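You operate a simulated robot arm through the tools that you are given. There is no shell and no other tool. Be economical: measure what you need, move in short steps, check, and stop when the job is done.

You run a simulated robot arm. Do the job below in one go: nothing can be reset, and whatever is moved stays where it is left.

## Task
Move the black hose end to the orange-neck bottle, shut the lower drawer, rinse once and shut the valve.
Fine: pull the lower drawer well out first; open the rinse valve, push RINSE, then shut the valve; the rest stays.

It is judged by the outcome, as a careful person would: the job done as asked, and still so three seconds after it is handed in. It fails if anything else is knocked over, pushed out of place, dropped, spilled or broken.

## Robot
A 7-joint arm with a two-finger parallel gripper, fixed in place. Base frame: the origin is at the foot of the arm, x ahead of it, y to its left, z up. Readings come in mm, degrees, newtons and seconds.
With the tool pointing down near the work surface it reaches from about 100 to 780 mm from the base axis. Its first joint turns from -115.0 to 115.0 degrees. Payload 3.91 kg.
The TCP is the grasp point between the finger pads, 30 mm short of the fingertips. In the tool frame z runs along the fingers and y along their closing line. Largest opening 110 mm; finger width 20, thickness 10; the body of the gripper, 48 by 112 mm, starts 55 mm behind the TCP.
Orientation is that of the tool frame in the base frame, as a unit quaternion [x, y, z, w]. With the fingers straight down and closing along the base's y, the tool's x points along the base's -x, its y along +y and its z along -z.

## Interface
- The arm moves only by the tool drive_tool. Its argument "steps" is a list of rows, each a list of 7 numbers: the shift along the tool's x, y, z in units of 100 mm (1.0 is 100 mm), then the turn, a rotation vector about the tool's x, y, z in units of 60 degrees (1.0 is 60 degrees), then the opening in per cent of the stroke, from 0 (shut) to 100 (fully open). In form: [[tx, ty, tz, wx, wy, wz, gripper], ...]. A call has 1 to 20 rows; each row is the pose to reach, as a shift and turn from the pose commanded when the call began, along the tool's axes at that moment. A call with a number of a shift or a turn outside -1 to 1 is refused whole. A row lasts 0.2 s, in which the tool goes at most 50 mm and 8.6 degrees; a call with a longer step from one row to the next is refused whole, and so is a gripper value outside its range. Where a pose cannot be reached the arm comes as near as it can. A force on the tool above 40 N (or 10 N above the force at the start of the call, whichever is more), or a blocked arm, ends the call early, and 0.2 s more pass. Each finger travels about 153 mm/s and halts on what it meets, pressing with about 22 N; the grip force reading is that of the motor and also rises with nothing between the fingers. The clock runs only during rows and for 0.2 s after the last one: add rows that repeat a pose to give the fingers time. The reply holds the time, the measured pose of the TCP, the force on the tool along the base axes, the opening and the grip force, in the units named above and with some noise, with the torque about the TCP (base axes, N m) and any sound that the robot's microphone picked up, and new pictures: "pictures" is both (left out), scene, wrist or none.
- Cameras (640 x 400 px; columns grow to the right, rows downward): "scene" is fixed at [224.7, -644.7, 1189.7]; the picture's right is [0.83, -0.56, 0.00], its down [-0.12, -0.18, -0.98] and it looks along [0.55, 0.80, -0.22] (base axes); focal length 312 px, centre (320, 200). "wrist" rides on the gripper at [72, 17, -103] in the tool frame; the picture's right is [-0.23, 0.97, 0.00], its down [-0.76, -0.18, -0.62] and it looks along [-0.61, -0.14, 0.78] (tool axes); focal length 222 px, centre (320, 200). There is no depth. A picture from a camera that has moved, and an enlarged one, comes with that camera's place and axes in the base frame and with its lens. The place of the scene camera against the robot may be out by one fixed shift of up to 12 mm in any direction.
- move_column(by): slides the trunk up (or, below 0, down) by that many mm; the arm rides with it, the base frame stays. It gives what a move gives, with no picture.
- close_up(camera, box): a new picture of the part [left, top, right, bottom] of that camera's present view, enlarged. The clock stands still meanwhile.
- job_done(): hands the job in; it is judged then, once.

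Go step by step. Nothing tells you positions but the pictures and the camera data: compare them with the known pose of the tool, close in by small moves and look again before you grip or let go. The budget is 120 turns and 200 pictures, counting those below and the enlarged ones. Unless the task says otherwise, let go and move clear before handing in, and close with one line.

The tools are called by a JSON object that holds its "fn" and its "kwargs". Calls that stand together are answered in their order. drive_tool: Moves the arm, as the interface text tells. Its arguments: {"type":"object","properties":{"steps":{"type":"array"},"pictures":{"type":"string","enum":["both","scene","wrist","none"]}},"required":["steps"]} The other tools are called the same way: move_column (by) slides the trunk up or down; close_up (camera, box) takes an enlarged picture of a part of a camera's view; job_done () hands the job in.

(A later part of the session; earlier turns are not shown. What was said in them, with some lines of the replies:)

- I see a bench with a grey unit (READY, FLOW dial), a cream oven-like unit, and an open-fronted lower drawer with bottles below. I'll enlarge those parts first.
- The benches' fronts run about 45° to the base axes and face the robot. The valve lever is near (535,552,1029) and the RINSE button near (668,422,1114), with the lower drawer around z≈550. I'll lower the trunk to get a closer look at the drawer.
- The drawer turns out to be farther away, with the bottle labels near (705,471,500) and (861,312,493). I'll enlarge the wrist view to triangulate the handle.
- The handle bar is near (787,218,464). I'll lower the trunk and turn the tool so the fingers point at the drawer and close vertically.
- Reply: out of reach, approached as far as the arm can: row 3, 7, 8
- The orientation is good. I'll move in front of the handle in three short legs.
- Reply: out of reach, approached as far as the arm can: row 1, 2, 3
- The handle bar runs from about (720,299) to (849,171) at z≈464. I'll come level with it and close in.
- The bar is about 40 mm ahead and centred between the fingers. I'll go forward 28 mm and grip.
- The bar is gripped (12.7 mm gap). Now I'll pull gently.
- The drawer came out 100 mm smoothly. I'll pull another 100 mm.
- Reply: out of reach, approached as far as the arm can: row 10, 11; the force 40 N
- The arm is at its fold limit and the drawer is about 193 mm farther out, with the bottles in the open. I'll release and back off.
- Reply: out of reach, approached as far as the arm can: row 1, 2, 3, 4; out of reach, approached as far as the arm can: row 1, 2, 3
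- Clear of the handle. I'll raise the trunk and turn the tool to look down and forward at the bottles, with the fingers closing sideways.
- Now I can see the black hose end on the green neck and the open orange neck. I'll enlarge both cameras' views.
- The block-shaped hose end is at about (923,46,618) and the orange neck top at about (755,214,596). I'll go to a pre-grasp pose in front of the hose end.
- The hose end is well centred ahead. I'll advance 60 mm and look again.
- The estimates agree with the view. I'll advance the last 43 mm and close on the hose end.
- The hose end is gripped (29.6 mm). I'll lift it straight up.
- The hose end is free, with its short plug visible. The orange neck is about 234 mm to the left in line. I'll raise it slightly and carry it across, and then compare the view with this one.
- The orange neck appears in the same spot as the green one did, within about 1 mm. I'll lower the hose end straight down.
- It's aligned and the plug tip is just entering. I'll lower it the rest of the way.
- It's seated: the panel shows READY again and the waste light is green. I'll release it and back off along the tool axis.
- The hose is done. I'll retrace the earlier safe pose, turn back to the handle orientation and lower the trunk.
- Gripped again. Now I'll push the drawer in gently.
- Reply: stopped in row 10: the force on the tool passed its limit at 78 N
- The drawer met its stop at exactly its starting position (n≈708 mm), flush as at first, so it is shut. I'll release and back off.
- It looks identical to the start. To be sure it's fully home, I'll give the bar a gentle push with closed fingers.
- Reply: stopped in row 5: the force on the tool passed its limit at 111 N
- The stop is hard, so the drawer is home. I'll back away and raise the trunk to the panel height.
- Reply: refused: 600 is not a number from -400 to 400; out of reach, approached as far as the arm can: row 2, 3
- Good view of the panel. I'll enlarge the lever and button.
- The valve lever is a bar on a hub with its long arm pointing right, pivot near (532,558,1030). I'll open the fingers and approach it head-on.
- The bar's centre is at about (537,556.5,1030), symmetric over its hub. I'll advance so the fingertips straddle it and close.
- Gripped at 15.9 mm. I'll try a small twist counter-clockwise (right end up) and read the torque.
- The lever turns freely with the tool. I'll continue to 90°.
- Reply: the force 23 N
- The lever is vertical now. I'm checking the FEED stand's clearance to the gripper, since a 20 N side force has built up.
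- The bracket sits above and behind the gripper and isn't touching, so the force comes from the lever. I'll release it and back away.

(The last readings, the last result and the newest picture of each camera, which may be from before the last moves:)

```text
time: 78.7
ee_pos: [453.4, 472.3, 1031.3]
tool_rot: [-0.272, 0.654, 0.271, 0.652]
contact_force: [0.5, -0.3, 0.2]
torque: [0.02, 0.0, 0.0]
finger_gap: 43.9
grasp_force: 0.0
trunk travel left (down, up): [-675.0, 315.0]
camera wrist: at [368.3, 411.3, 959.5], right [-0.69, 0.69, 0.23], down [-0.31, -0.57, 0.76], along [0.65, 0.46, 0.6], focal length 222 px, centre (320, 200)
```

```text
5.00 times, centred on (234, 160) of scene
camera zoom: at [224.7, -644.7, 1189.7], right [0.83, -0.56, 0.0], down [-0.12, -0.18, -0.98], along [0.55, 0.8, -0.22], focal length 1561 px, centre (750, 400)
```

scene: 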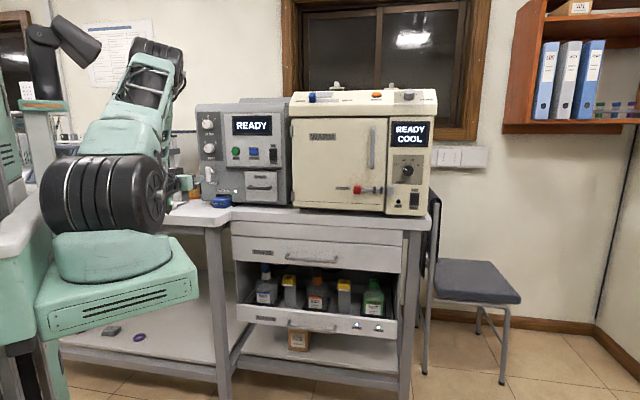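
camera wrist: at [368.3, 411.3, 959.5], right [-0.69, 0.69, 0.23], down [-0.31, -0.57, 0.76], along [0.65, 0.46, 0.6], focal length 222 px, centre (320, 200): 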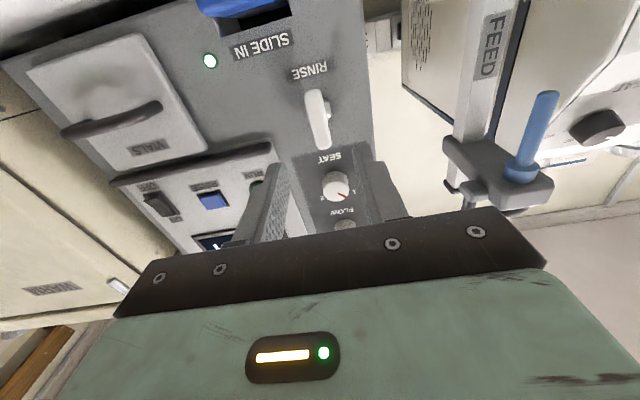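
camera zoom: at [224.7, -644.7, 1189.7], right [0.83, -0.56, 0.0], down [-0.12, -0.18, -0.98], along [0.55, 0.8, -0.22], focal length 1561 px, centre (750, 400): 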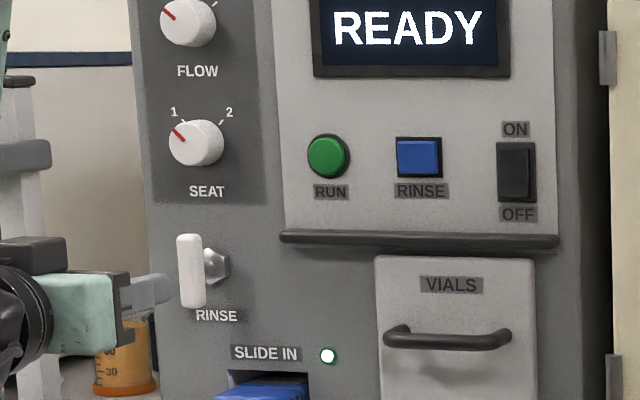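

The valve is open, with its lever vertical. Next is the RINSE button at about (681,455,1113). I'll close the fingers and line up.

{"fn": "drive_tool", "kwargs": {"steps": [[-0.2, -0.4, 0, 0, 0, 0, 0], [-0.4, -0.8, 0, 0, 0, 0, 0], [-0.42, -0.87, 0, 0, 0, 0, 0]], "pictures": "none"}}

{"fn": "drive_tool", "kwargs": {"steps": [[-0.2, -0.4, 0.1, 0, 0, 0, 0], [-0.4, -0.8, 0.2, 0, 0, 0, 0], [-0.4, -0.86, 0.3, 0, 0, 0, 0]]}}

{"fn": "close_up", "kwargs": {"camera": "wrist", "box": [220, 80, 420, 205]}}

{"fn": "close_up", "kwargs": {"camera": "scene", "box": [190, 110, 318, 190]}}

```text
time: 79.5
ee_pos: [514.3, 413.5, 1073.9]
tool_rot: [-0.273, 0.655, 0.271, 0.651]
contact_force: [0.0, -0.2, 0.2]
torque: [0.01, 0.03, -0.04]
finger_gap: 0.0
grasp_force: 22.0
trunk travel left (down, up): [-675.0, 315.0]
```

```text
time: 80.2
ee_pos: [597.7, 371.7, 1111.8]
tool_rot: [-0.273, 0.654, 0.272, 0.651]
contact_force: [-0.1, -0.1, 0.4]
torque: [-0.01, 0.01, -0.01]
finger_gap: 0.0
grasp_force: 21.5
trunk travel left (down, up): [-675.0, 315.0]
camera wrist: at [512.6, 310.9, 1040.7], right [-0.69, 0.69, 0.23], down [-0.31, -0.56, 0.76], along [0.65, 0.46, 0.6], focal length 222 px, centre (320, 200)
```

scene: 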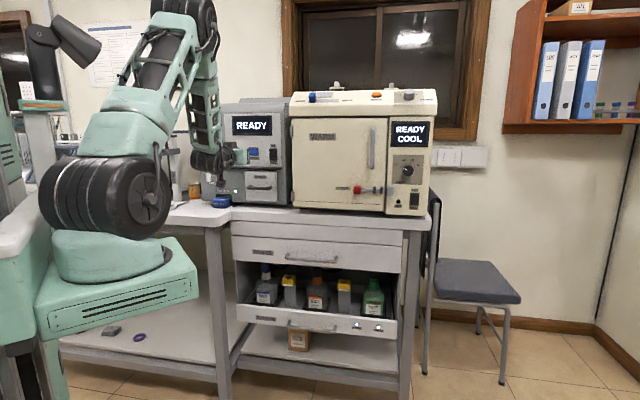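
wrist: 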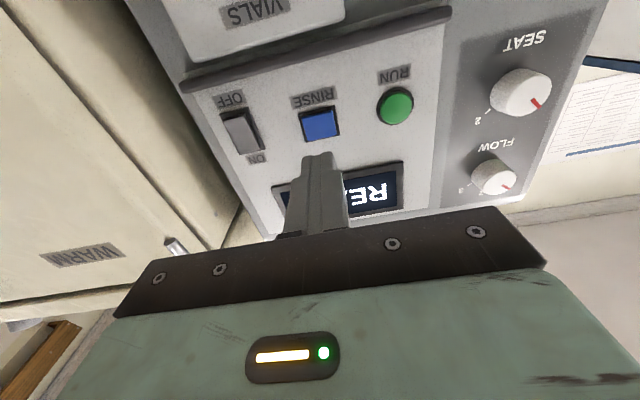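

```text
3.20 times, centred on (320, 142) of wrist
camera zoom: at [512.6, 310.9, 1040.7], right [-0.69, 0.69, 0.23], down [-0.31, -0.56, 0.76], along [0.65, 0.46, 0.6], focal length 711 px, centre (320, 384)
```

zoom: 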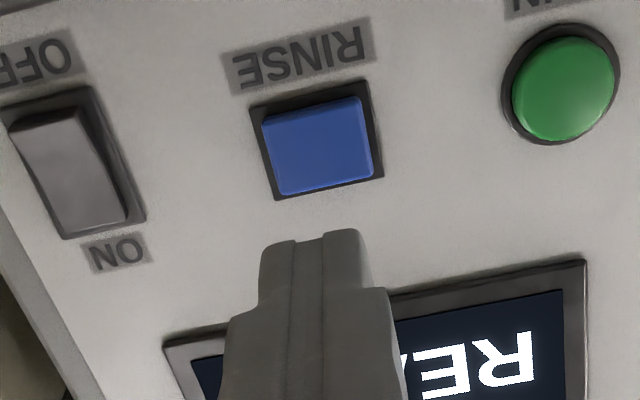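

```text
5.00 times, centred on (254, 150) of scene
camera zoom: at [224.7, -644.7, 1189.7], right [0.83, -0.56, 0.0], down [-0.12, -0.18, -0.98], along [0.55, 0.8, -0.22], focal length 1561 px, centre (650, 450)
```

zoom: 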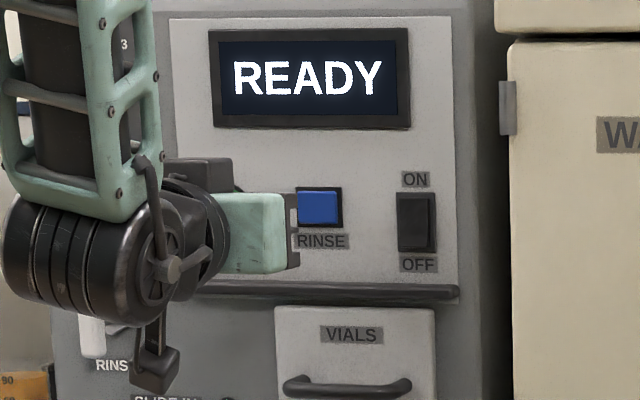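

{"fn": "drive_tool", "kwargs": {"steps": [[0, 0, 0.3, 0, 0, 0, 0], [0, 0, 0.5, 0, 0, 0, 0]], "pictures": "wrist"}}

{"fn": "close_up", "kwargs": {"camera": "wrist", "box": [220, 80, 420, 205]}}

```text
time: 80.8
ee_pos: [634.3, 408.8, 1111.8]
tool_rot: [-0.272, 0.655, 0.271, 0.651]
contact_force: [-0.2, -0.3, -0.3]
torque: [0.0, 0.01, -0.02]
finger_gap: 0.0
grasp_force: 21.5
trunk travel left (down, up): [-675.0, 315.0]
camera wrist: at [548.3, 347.1, 1040.4], right [-0.69, 0.69, 0.23], down [-0.31, -0.57, 0.76], along [0.65, 0.46, 0.6], focal length 222 px, centre (320, 200)
```

wrist: 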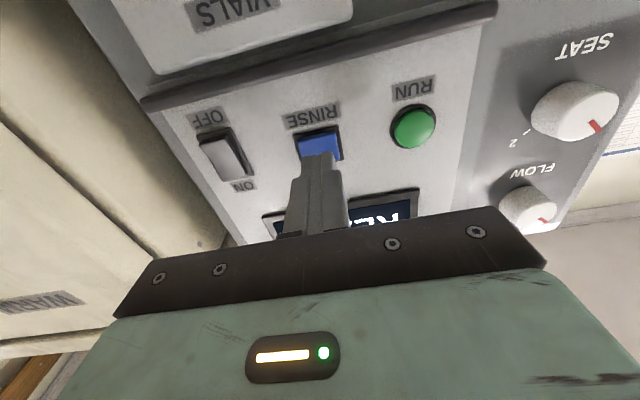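

```text
3.20 times, centred on (320, 142) of wrist
camera zoom: at [548.3, 347.1, 1040.4], right [-0.69, 0.69, 0.23], down [-0.31, -0.57, 0.76], along [0.65, 0.46, 0.6], focal length 711 px, centre (320, 384)
```

zoom: 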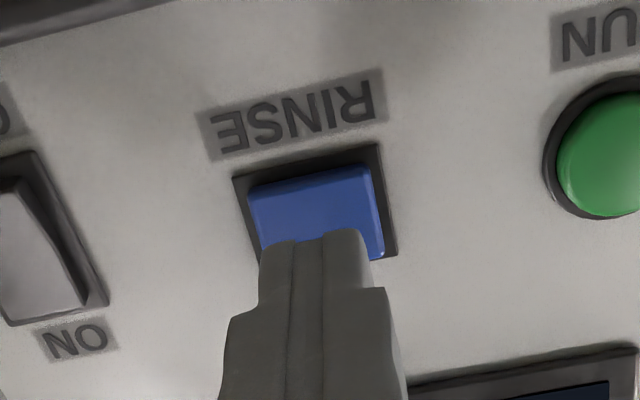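

The axis points right at the button, with its face at n≈790. I'll press in small steps.

{"fn": "drive_tool", "kwargs": {"steps": [[0, 0, 0.12, 0, 0, 0, 0], [0, 0, 0.17, 0, 0, 0, 0], [0, 0, 0.2, 0, 0, 0, 0], [0, 0, 0.22, 0, 0, 0, 0], [0, 0, 0.24, 0, 0, 0, 0], [0, 0, 0.26, 0, 0, 0, 0], [0, 0, 0.28, 0, 0, 0, 0]]}}

{"fn": "close_up", "kwargs": {"camera": "scene", "box": [190, 110, 318, 190]}}

```text
time: 82.5
ee_pos: [653.2, 428.1, 1112.2]
tool_rot: [-0.273, 0.653, 0.272, 0.652]
contact_force: [-1.1, -1.2, 0.5]
torque: [0.03, -0.03, 0.01]
finger_gap: 0.0
grasp_force: 21.8
trunk travel left (down, up): [-675.0, 315.0]
heard: click
camera wrist: at [567.5, 366.8, 1040.3], right [-0.69, 0.69, 0.23], down [-0.31, -0.57, 0.76], along [0.65, 0.46, 0.6], focal length 222 px, centre (320, 200)
```

scene: 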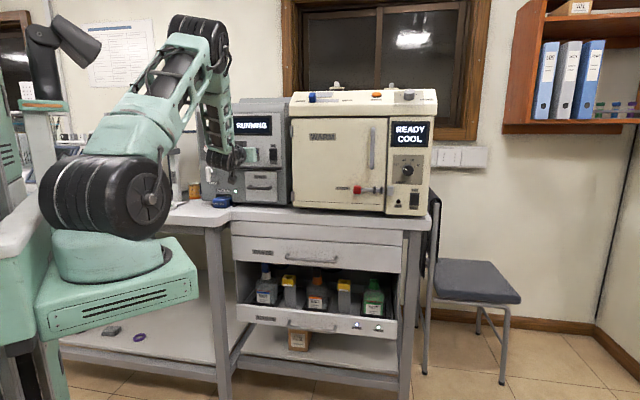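
wrist: 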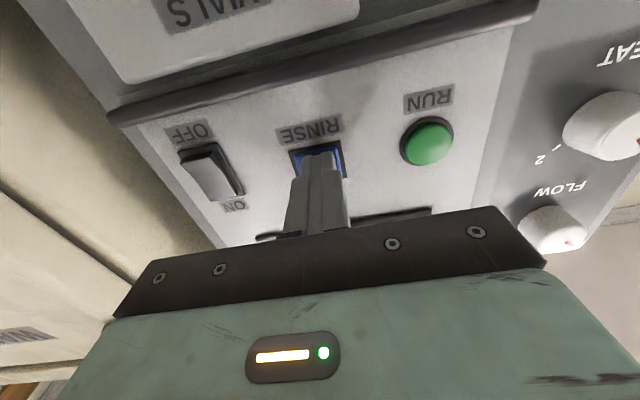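

```text
5.00 times, centred on (254, 150) of scene
camera zoom: at [224.7, -644.7, 1189.7], right [0.83, -0.56, 0.0], down [-0.12, -0.18, -0.98], along [0.55, 0.8, -0.22], focal length 1561 px, centre (650, 450)
```

zoom: 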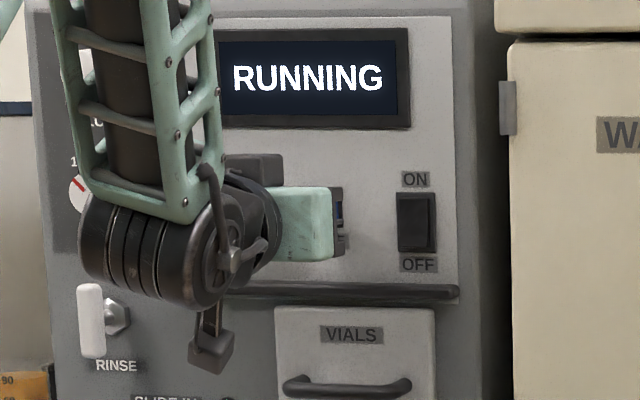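

It clicked and the display shows RUNNING. I'll retract straight back and watch the display.

{"fn": "drive_tool", "kwargs": {"steps": [[0, 0, -0.2, 0, 0, 0, 0], [0, 0, -0.5, 0, 0, 0, 0], [0, 0, -0.8, 0, 0, 0, 0], [0, 0, -1.0, 0, 0, 0, 0], [0, 0, -1.0, 0, 0, 0, 0], [0, 0, -1.0, 0, 0, 0, 0], [0, 0, -1.0, 0, 0, 0, 0], [0, 0, -1.0, 0, 0, 0, 0], [0, 0, -1.0, 0, 0, 0, 0], [0, 0, -1.0, 0, 0, 0, 0]], "pictures": "none"}}

{"fn": "close_up", "kwargs": {"camera": "scene", "box": [170, 110, 298, 190]}}

```text
time: 84.7
ee_pos: [582.6, 357.3, 1112.3]
tool_rot: [-0.272, 0.654, 0.271, 0.652]
contact_force: [0.4, -1.1, -0.2]
torque: [0.0, -0.01, 0.02]
finger_gap: 0.1
grasp_force: 21.6
trunk travel left (down, up): [-675.0, 315.0]
```

```text
5.00 times, centred on (234, 150) of scene
camera zoom: at [224.7, -644.7, 1189.7], right [0.83, -0.56, 0.0], down [-0.12, -0.18, -0.98], along [0.55, 0.8, -0.22], focal length 1561 px, centre (750, 450)
```

zoom: 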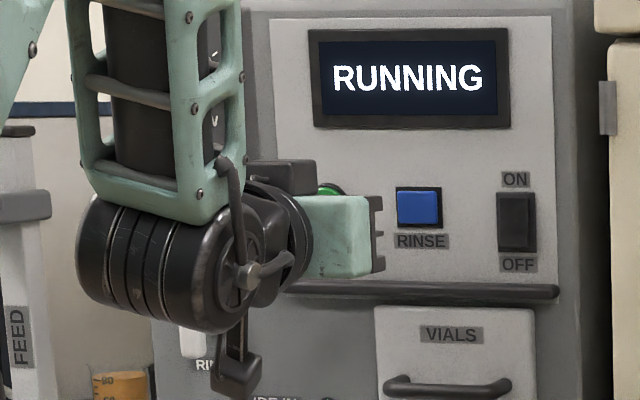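

The rinse is still running. I'll return in front of the valve while it finishes.

{"fn": "drive_tool", "kwargs": {"steps": [[0.2, 0.4, -0.1, 0, 0, 0, 0], [0.4, 0.8, -0.1, 0, 0, 0, 0], [0.41, 0.87, -0.1, 0, 0, 0, 0]], "pictures": "none"}}

{"fn": "drive_tool", "kwargs": {"steps": [[0.2, 0.4, 0, 0, 0, 0, 20], [0.4, 0.8, 0, 0, 0, 0, 40], [0.4, 0.86, 0, 0, 0, 0, 40], [0.4, 0.86, 0, 0, 0, 0, 40]]}}

{"fn": "close_up", "kwargs": {"camera": "scene", "box": [170, 110, 298, 190]}}

```text
time: 85.5
ee_pos: [513.8, 411.3, 1072.0]
tool_rot: [-0.273, 0.654, 0.272, 0.651]
contact_force: [0.2, 0.5, -0.3]
torque: [-0.03, -0.03, 0.04]
finger_gap: 0.1
grasp_force: 22.4
trunk travel left (down, up): [-675.0, 315.0]
```

```text
time: 86.5
ee_pos: [451.0, 473.5, 1032.4]
tool_rot: [-0.272, 0.654, 0.271, 0.652]
contact_force: [-0.3, 0.2, 0.1]
torque: [-0.01, 0.0, 0.01]
finger_gap: 44.0
grasp_force: 0.0
trunk travel left (down, up): [-675.0, 315.0]
camera wrist: at [366.9, 411.5, 959.9], right [-0.69, 0.69, 0.23], down [-0.31, -0.57, 0.76], along [0.65, 0.46, 0.6], focal length 222 px, centre (320, 200)
```

scene: 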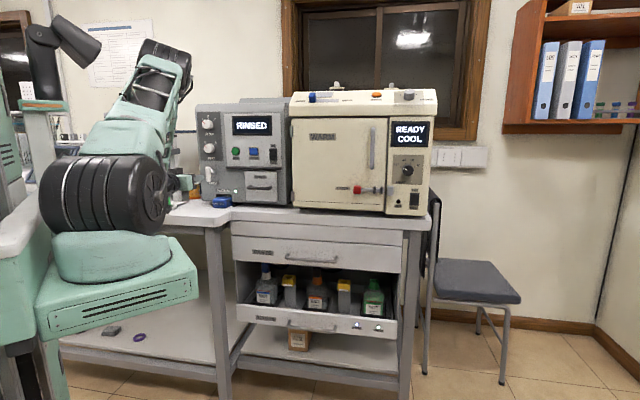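
wrist: 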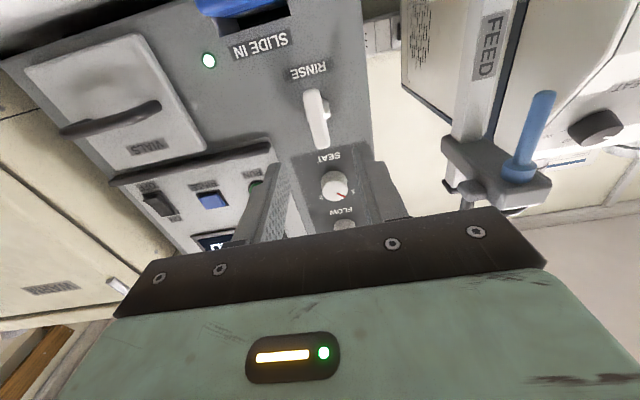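

```text
5.00 times, centred on (234, 150) of scene
camera zoom: at [224.7, -644.7, 1189.7], right [0.83, -0.56, 0.0], down [-0.12, -0.18, -0.98], along [0.55, 0.8, -0.22], focal length 1561 px, centre (750, 450)
```

zoom: 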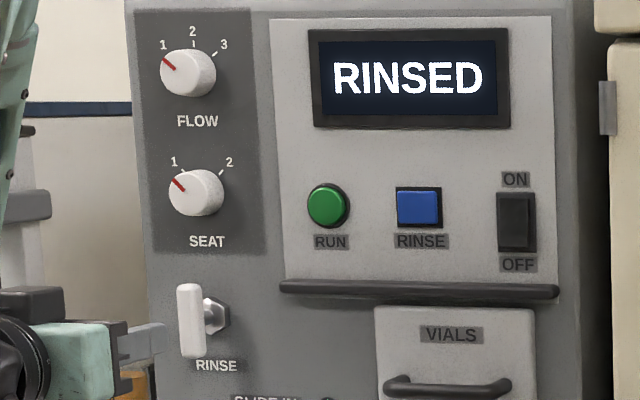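

The display says RINSED. I'll go back in to grip the lever and turn it to horizontal.

{"fn": "drive_tool", "kwargs": {"steps": [[0.03, -0.02, 0.3, 0, 0, 0, 40], [0.03, -0.02, 0.6, 0, 0, 0, 40], [0.03, -0.02, 0.85, 0, 0, 0, 40], [0.03, -0.02, 1.0, 0, 0, 0, 40], [0.03, -0.02, 1.0, 0, 0, 0, 40]], "pictures": "wrist"}}

```text
time: 87.7
ee_pos: [523.2, 541.9, 1027.4]
tool_rot: [-0.273, 0.654, 0.271, 0.651]
contact_force: [0.3, 0.4, -0.2]
torque: [-0.02, 0.0, 0.03]
finger_gap: 43.9
grasp_force: 0.1
trunk travel left (down, up): [-675.0, 315.0]
camera wrist: at [439.1, 480.6, 956.2], right [-0.69, 0.69, 0.23], down [-0.31, -0.56, 0.76], along [0.65, 0.46, 0.6], focal length 222 px, centre (320, 200)
```

wrist: 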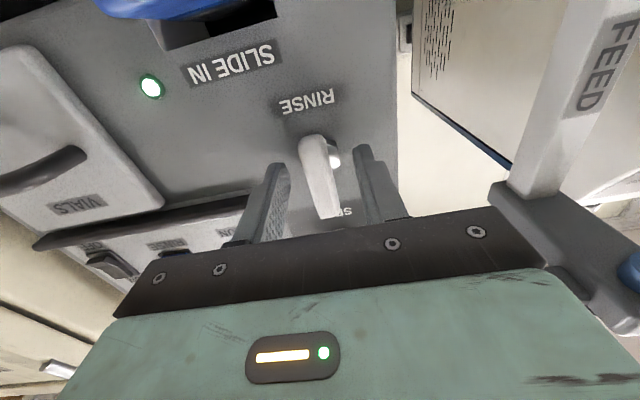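

{"fn": "drive_tool", "kwargs": {"steps": [[-0.02, 0, 0.01, 0, 0, 0, 20], [-0.02, 0, 0.01, 0, 0, 0, 0], [-0.02, 0, 0.01, 0, 0, 0, 0], [-0.02, 0, 0.01, 0, 0, 0, 0]], "pictures": "none"}}

{"fn": "drive_tool", "kwargs": {"steps": [[0, 0, 0, 0, 0, 0.12, 0], [0, 0, 0, 0, 0, 0.24, 0], [0, 0, 0, 0, 0, 0.36, 0], [0, 0, 0, 0, 0, 0.48, 0], [0, 0, 0, 0, 0, 0.6, 0], [0, 0, 0, 0, 0, 0.72, 0]], "pictures": "wrist"}}

```text
time: 88.7
ee_pos: [524.9, 543.0, 1029.8]
tool_rot: [-0.273, 0.653, 0.272, 0.652]
contact_force: [-2.5, 2.1, -2.2]
torque: [0.42, -0.41, -0.37]
finger_gap: 15.8
grasp_force: 44.3
trunk travel left (down, up): [-675.0, 315.0]
```

```text
time: 90.0
ee_pos: [524.4, 542.6, 1029.8]
tool_rot: [-0.012, 0.709, 0.492, 0.506]
contact_force: [-1.4, 7.5, 0.3]
torque: [0.62, -0.62, -0.68]
finger_gap: 15.9
grasp_force: 44.6
trunk travel left (down, up): [-675.0, 315.0]
camera wrist: at [407.6, 513.2, 989.6], right [-0.39, 0.39, 0.83], down [0.02, -0.9, 0.43], along [0.92, 0.19, 0.34], focal length 222 px, centre (320, 200)
```

wrist: 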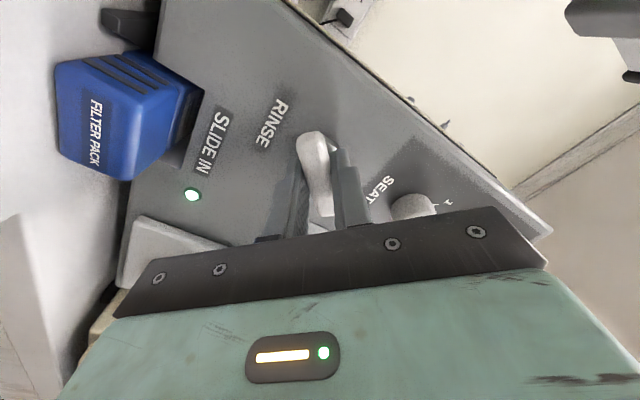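

{"fn": "drive_tool", "kwargs": {"steps": [[0, 0, 0, 0, 0, 0.12, 0], [0, 0, 0, 0, 0, 0.24, 0], [0, 0, 0, 0, 0, 0.36, 0], [0, 0, 0, 0, 0, 0.48, 0], [0, 0, 0, 0, 0, 0.6, 0], [0, 0, 0, 0, 0, 0.7, 0], [0, 0, 0, 0, 0, 0.78, 0], [0, 0, 0, 0, 0, 0.78, 0]], "pictures": "wrist"}}

```text
time: 91.8
ee_pos: [524.1, 543.4, 1030.1]
tool_rot: [0.27, 0.655, 0.653, 0.268]
contact_force: [4.1, 13.8, 2.3]
torque: [0.16, -0.26, 1.34]
finger_gap: 16.0
grasp_force: 44.5
trunk travel left (down, up): [-675.0, 315.0]
camera wrist: at [400.4, 520.6, 1047.7], right [0.16, -0.16, 0.97], down [0.1, -0.98, -0.18], along [0.98, 0.13, -0.15], focal length 222 px, centre (320, 200)
```

wrist: 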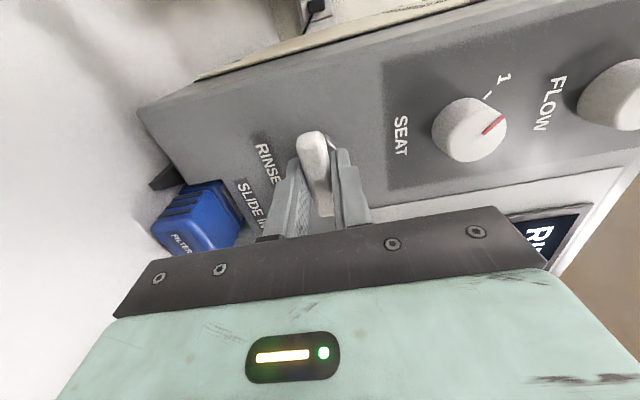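

The lever is back to horizontal. I'll release it and withdraw.

{"fn": "drive_tool", "kwargs": {"steps": [[0, 0, 0, 0, 0, 0, 20], [0, 0, 0, 0, 0, 0, 40], [0, 0, 0, 0, 0, 0, 40], [0, 0, -0.15, 0, 0, 0, 40], [0, 0, -0.4, 0, 0, 0, 40], [0, 0, -0.7, 0, 0, 0, 40], [0, 0, -1.0, 0, 0, 0, 40]], "pictures": "none"}}

{"fn": "drive_tool", "kwargs": {"steps": [[0, 0, -0.3, 0, 0, 0, 40], [0, 0, -0.6, 0, 0, 0, 40], [0, 0, -0.9, 0, 0, 0, 40], [0, 0, -0.9, 0, 0, 0, 40]]}}

{"fn": "close_up", "kwargs": {"camera": "scene", "box": [170, 110, 298, 190]}}

{"fn": "close_up", "kwargs": {"camera": "wrist", "box": [240, 40, 400, 160]}}

{"fn": "close_up", "kwargs": {"camera": "scene", "box": [220, 230, 420, 355]}}

```text
time: 93.5
ee_pos: [453.9, 470.6, 1030.5]
tool_rot: [0.27, 0.655, 0.653, 0.269]
contact_force: [0.0, -0.5, -0.3]
torque: [-0.05, 0.01, 0.0]
finger_gap: 44.1
grasp_force: 0.1
trunk travel left (down, up): [-675.0, 315.0]
```

```text
time: 94.5
ee_pos: [390.1, 406.6, 1030.9]
tool_rot: [0.27, 0.655, 0.653, 0.269]
contact_force: [0.1, -0.4, 0.1]
torque: [-0.02, 0.0, -0.01]
finger_gap: 44.0
grasp_force: 0.0
trunk travel left (down, up): [-675.0, 315.0]
camera wrist: at [266.1, 384.6, 1048.0], right [0.16, -0.16, 0.97], down [0.1, -0.98, -0.18], along [0.98, 0.13, -0.14], focal length 222 px, centre (320, 200)
```

scene: 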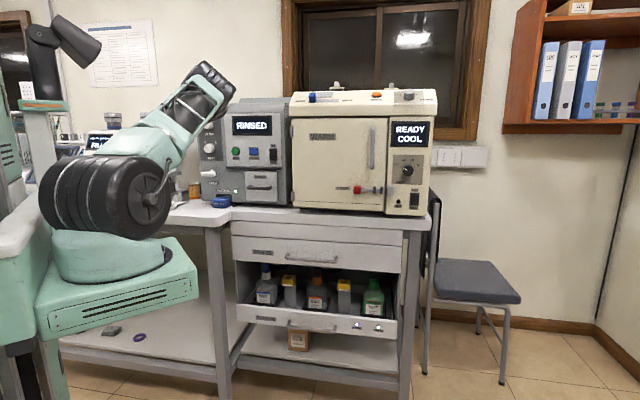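
wrist: 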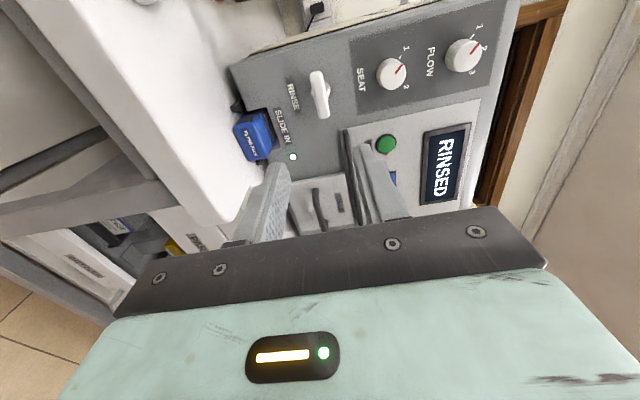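

```text
5.00 times, centred on (234, 150) of scene
camera zoom: at [224.7, -644.7, 1189.7], right [0.83, -0.56, 0.0], down [-0.12, -0.18, -0.98], along [0.55, 0.8, -0.22], focal length 1561 px, centre (750, 450)
```

zoom: 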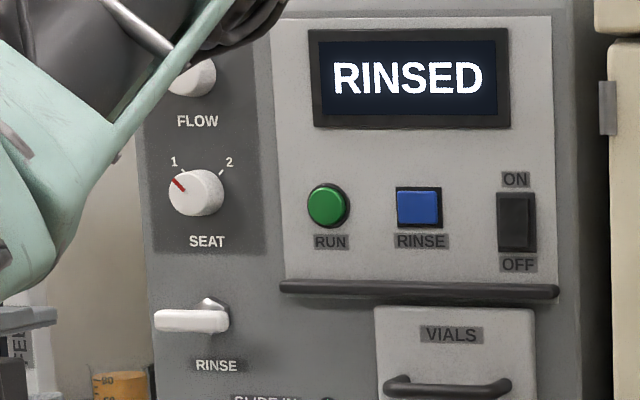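

```text
3.33 times, centred on (320, 100) of wrist
camera zoom: at [266.1, 384.6, 1048.0], right [0.16, -0.16, 0.97], down [0.1, -0.98, -0.18], along [0.98, 0.13, -0.14], focal length 740 px, centre (320, 533)
```

zoom: 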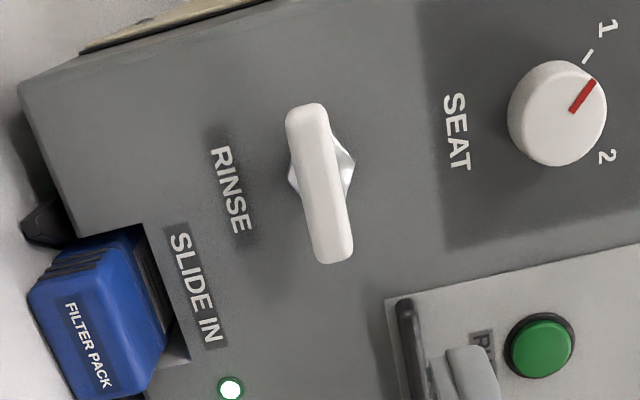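

```text
3.20 times, centred on (320, 292) of scene
camera zoom: at [224.7, -644.7, 1189.7], right [0.83, -0.56, 0.0], down [-0.12, -0.18, -0.98], along [0.55, 0.8, -0.22], focal length 999 px, centre (320, -96)
```

zoom: 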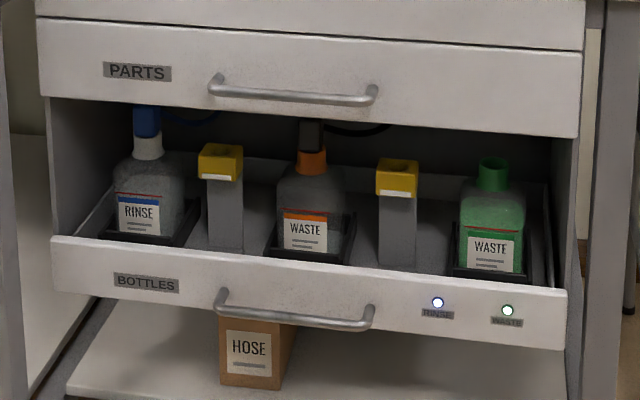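

The valve lever is horizontal (shut) as at the start and the display reads RINSED. The black hose end sits in the orange-neck bottle, the lower drawer is shut, and the arm is clear. I'm handing in.

{"fn": "job_done", "kwargs": {}}

```text
The job is handed in.
```

The black hose end is in the orange-neck bottle, the lower drawer is shut, one rinse is done (the display reads RINSED), and the valve is shut.
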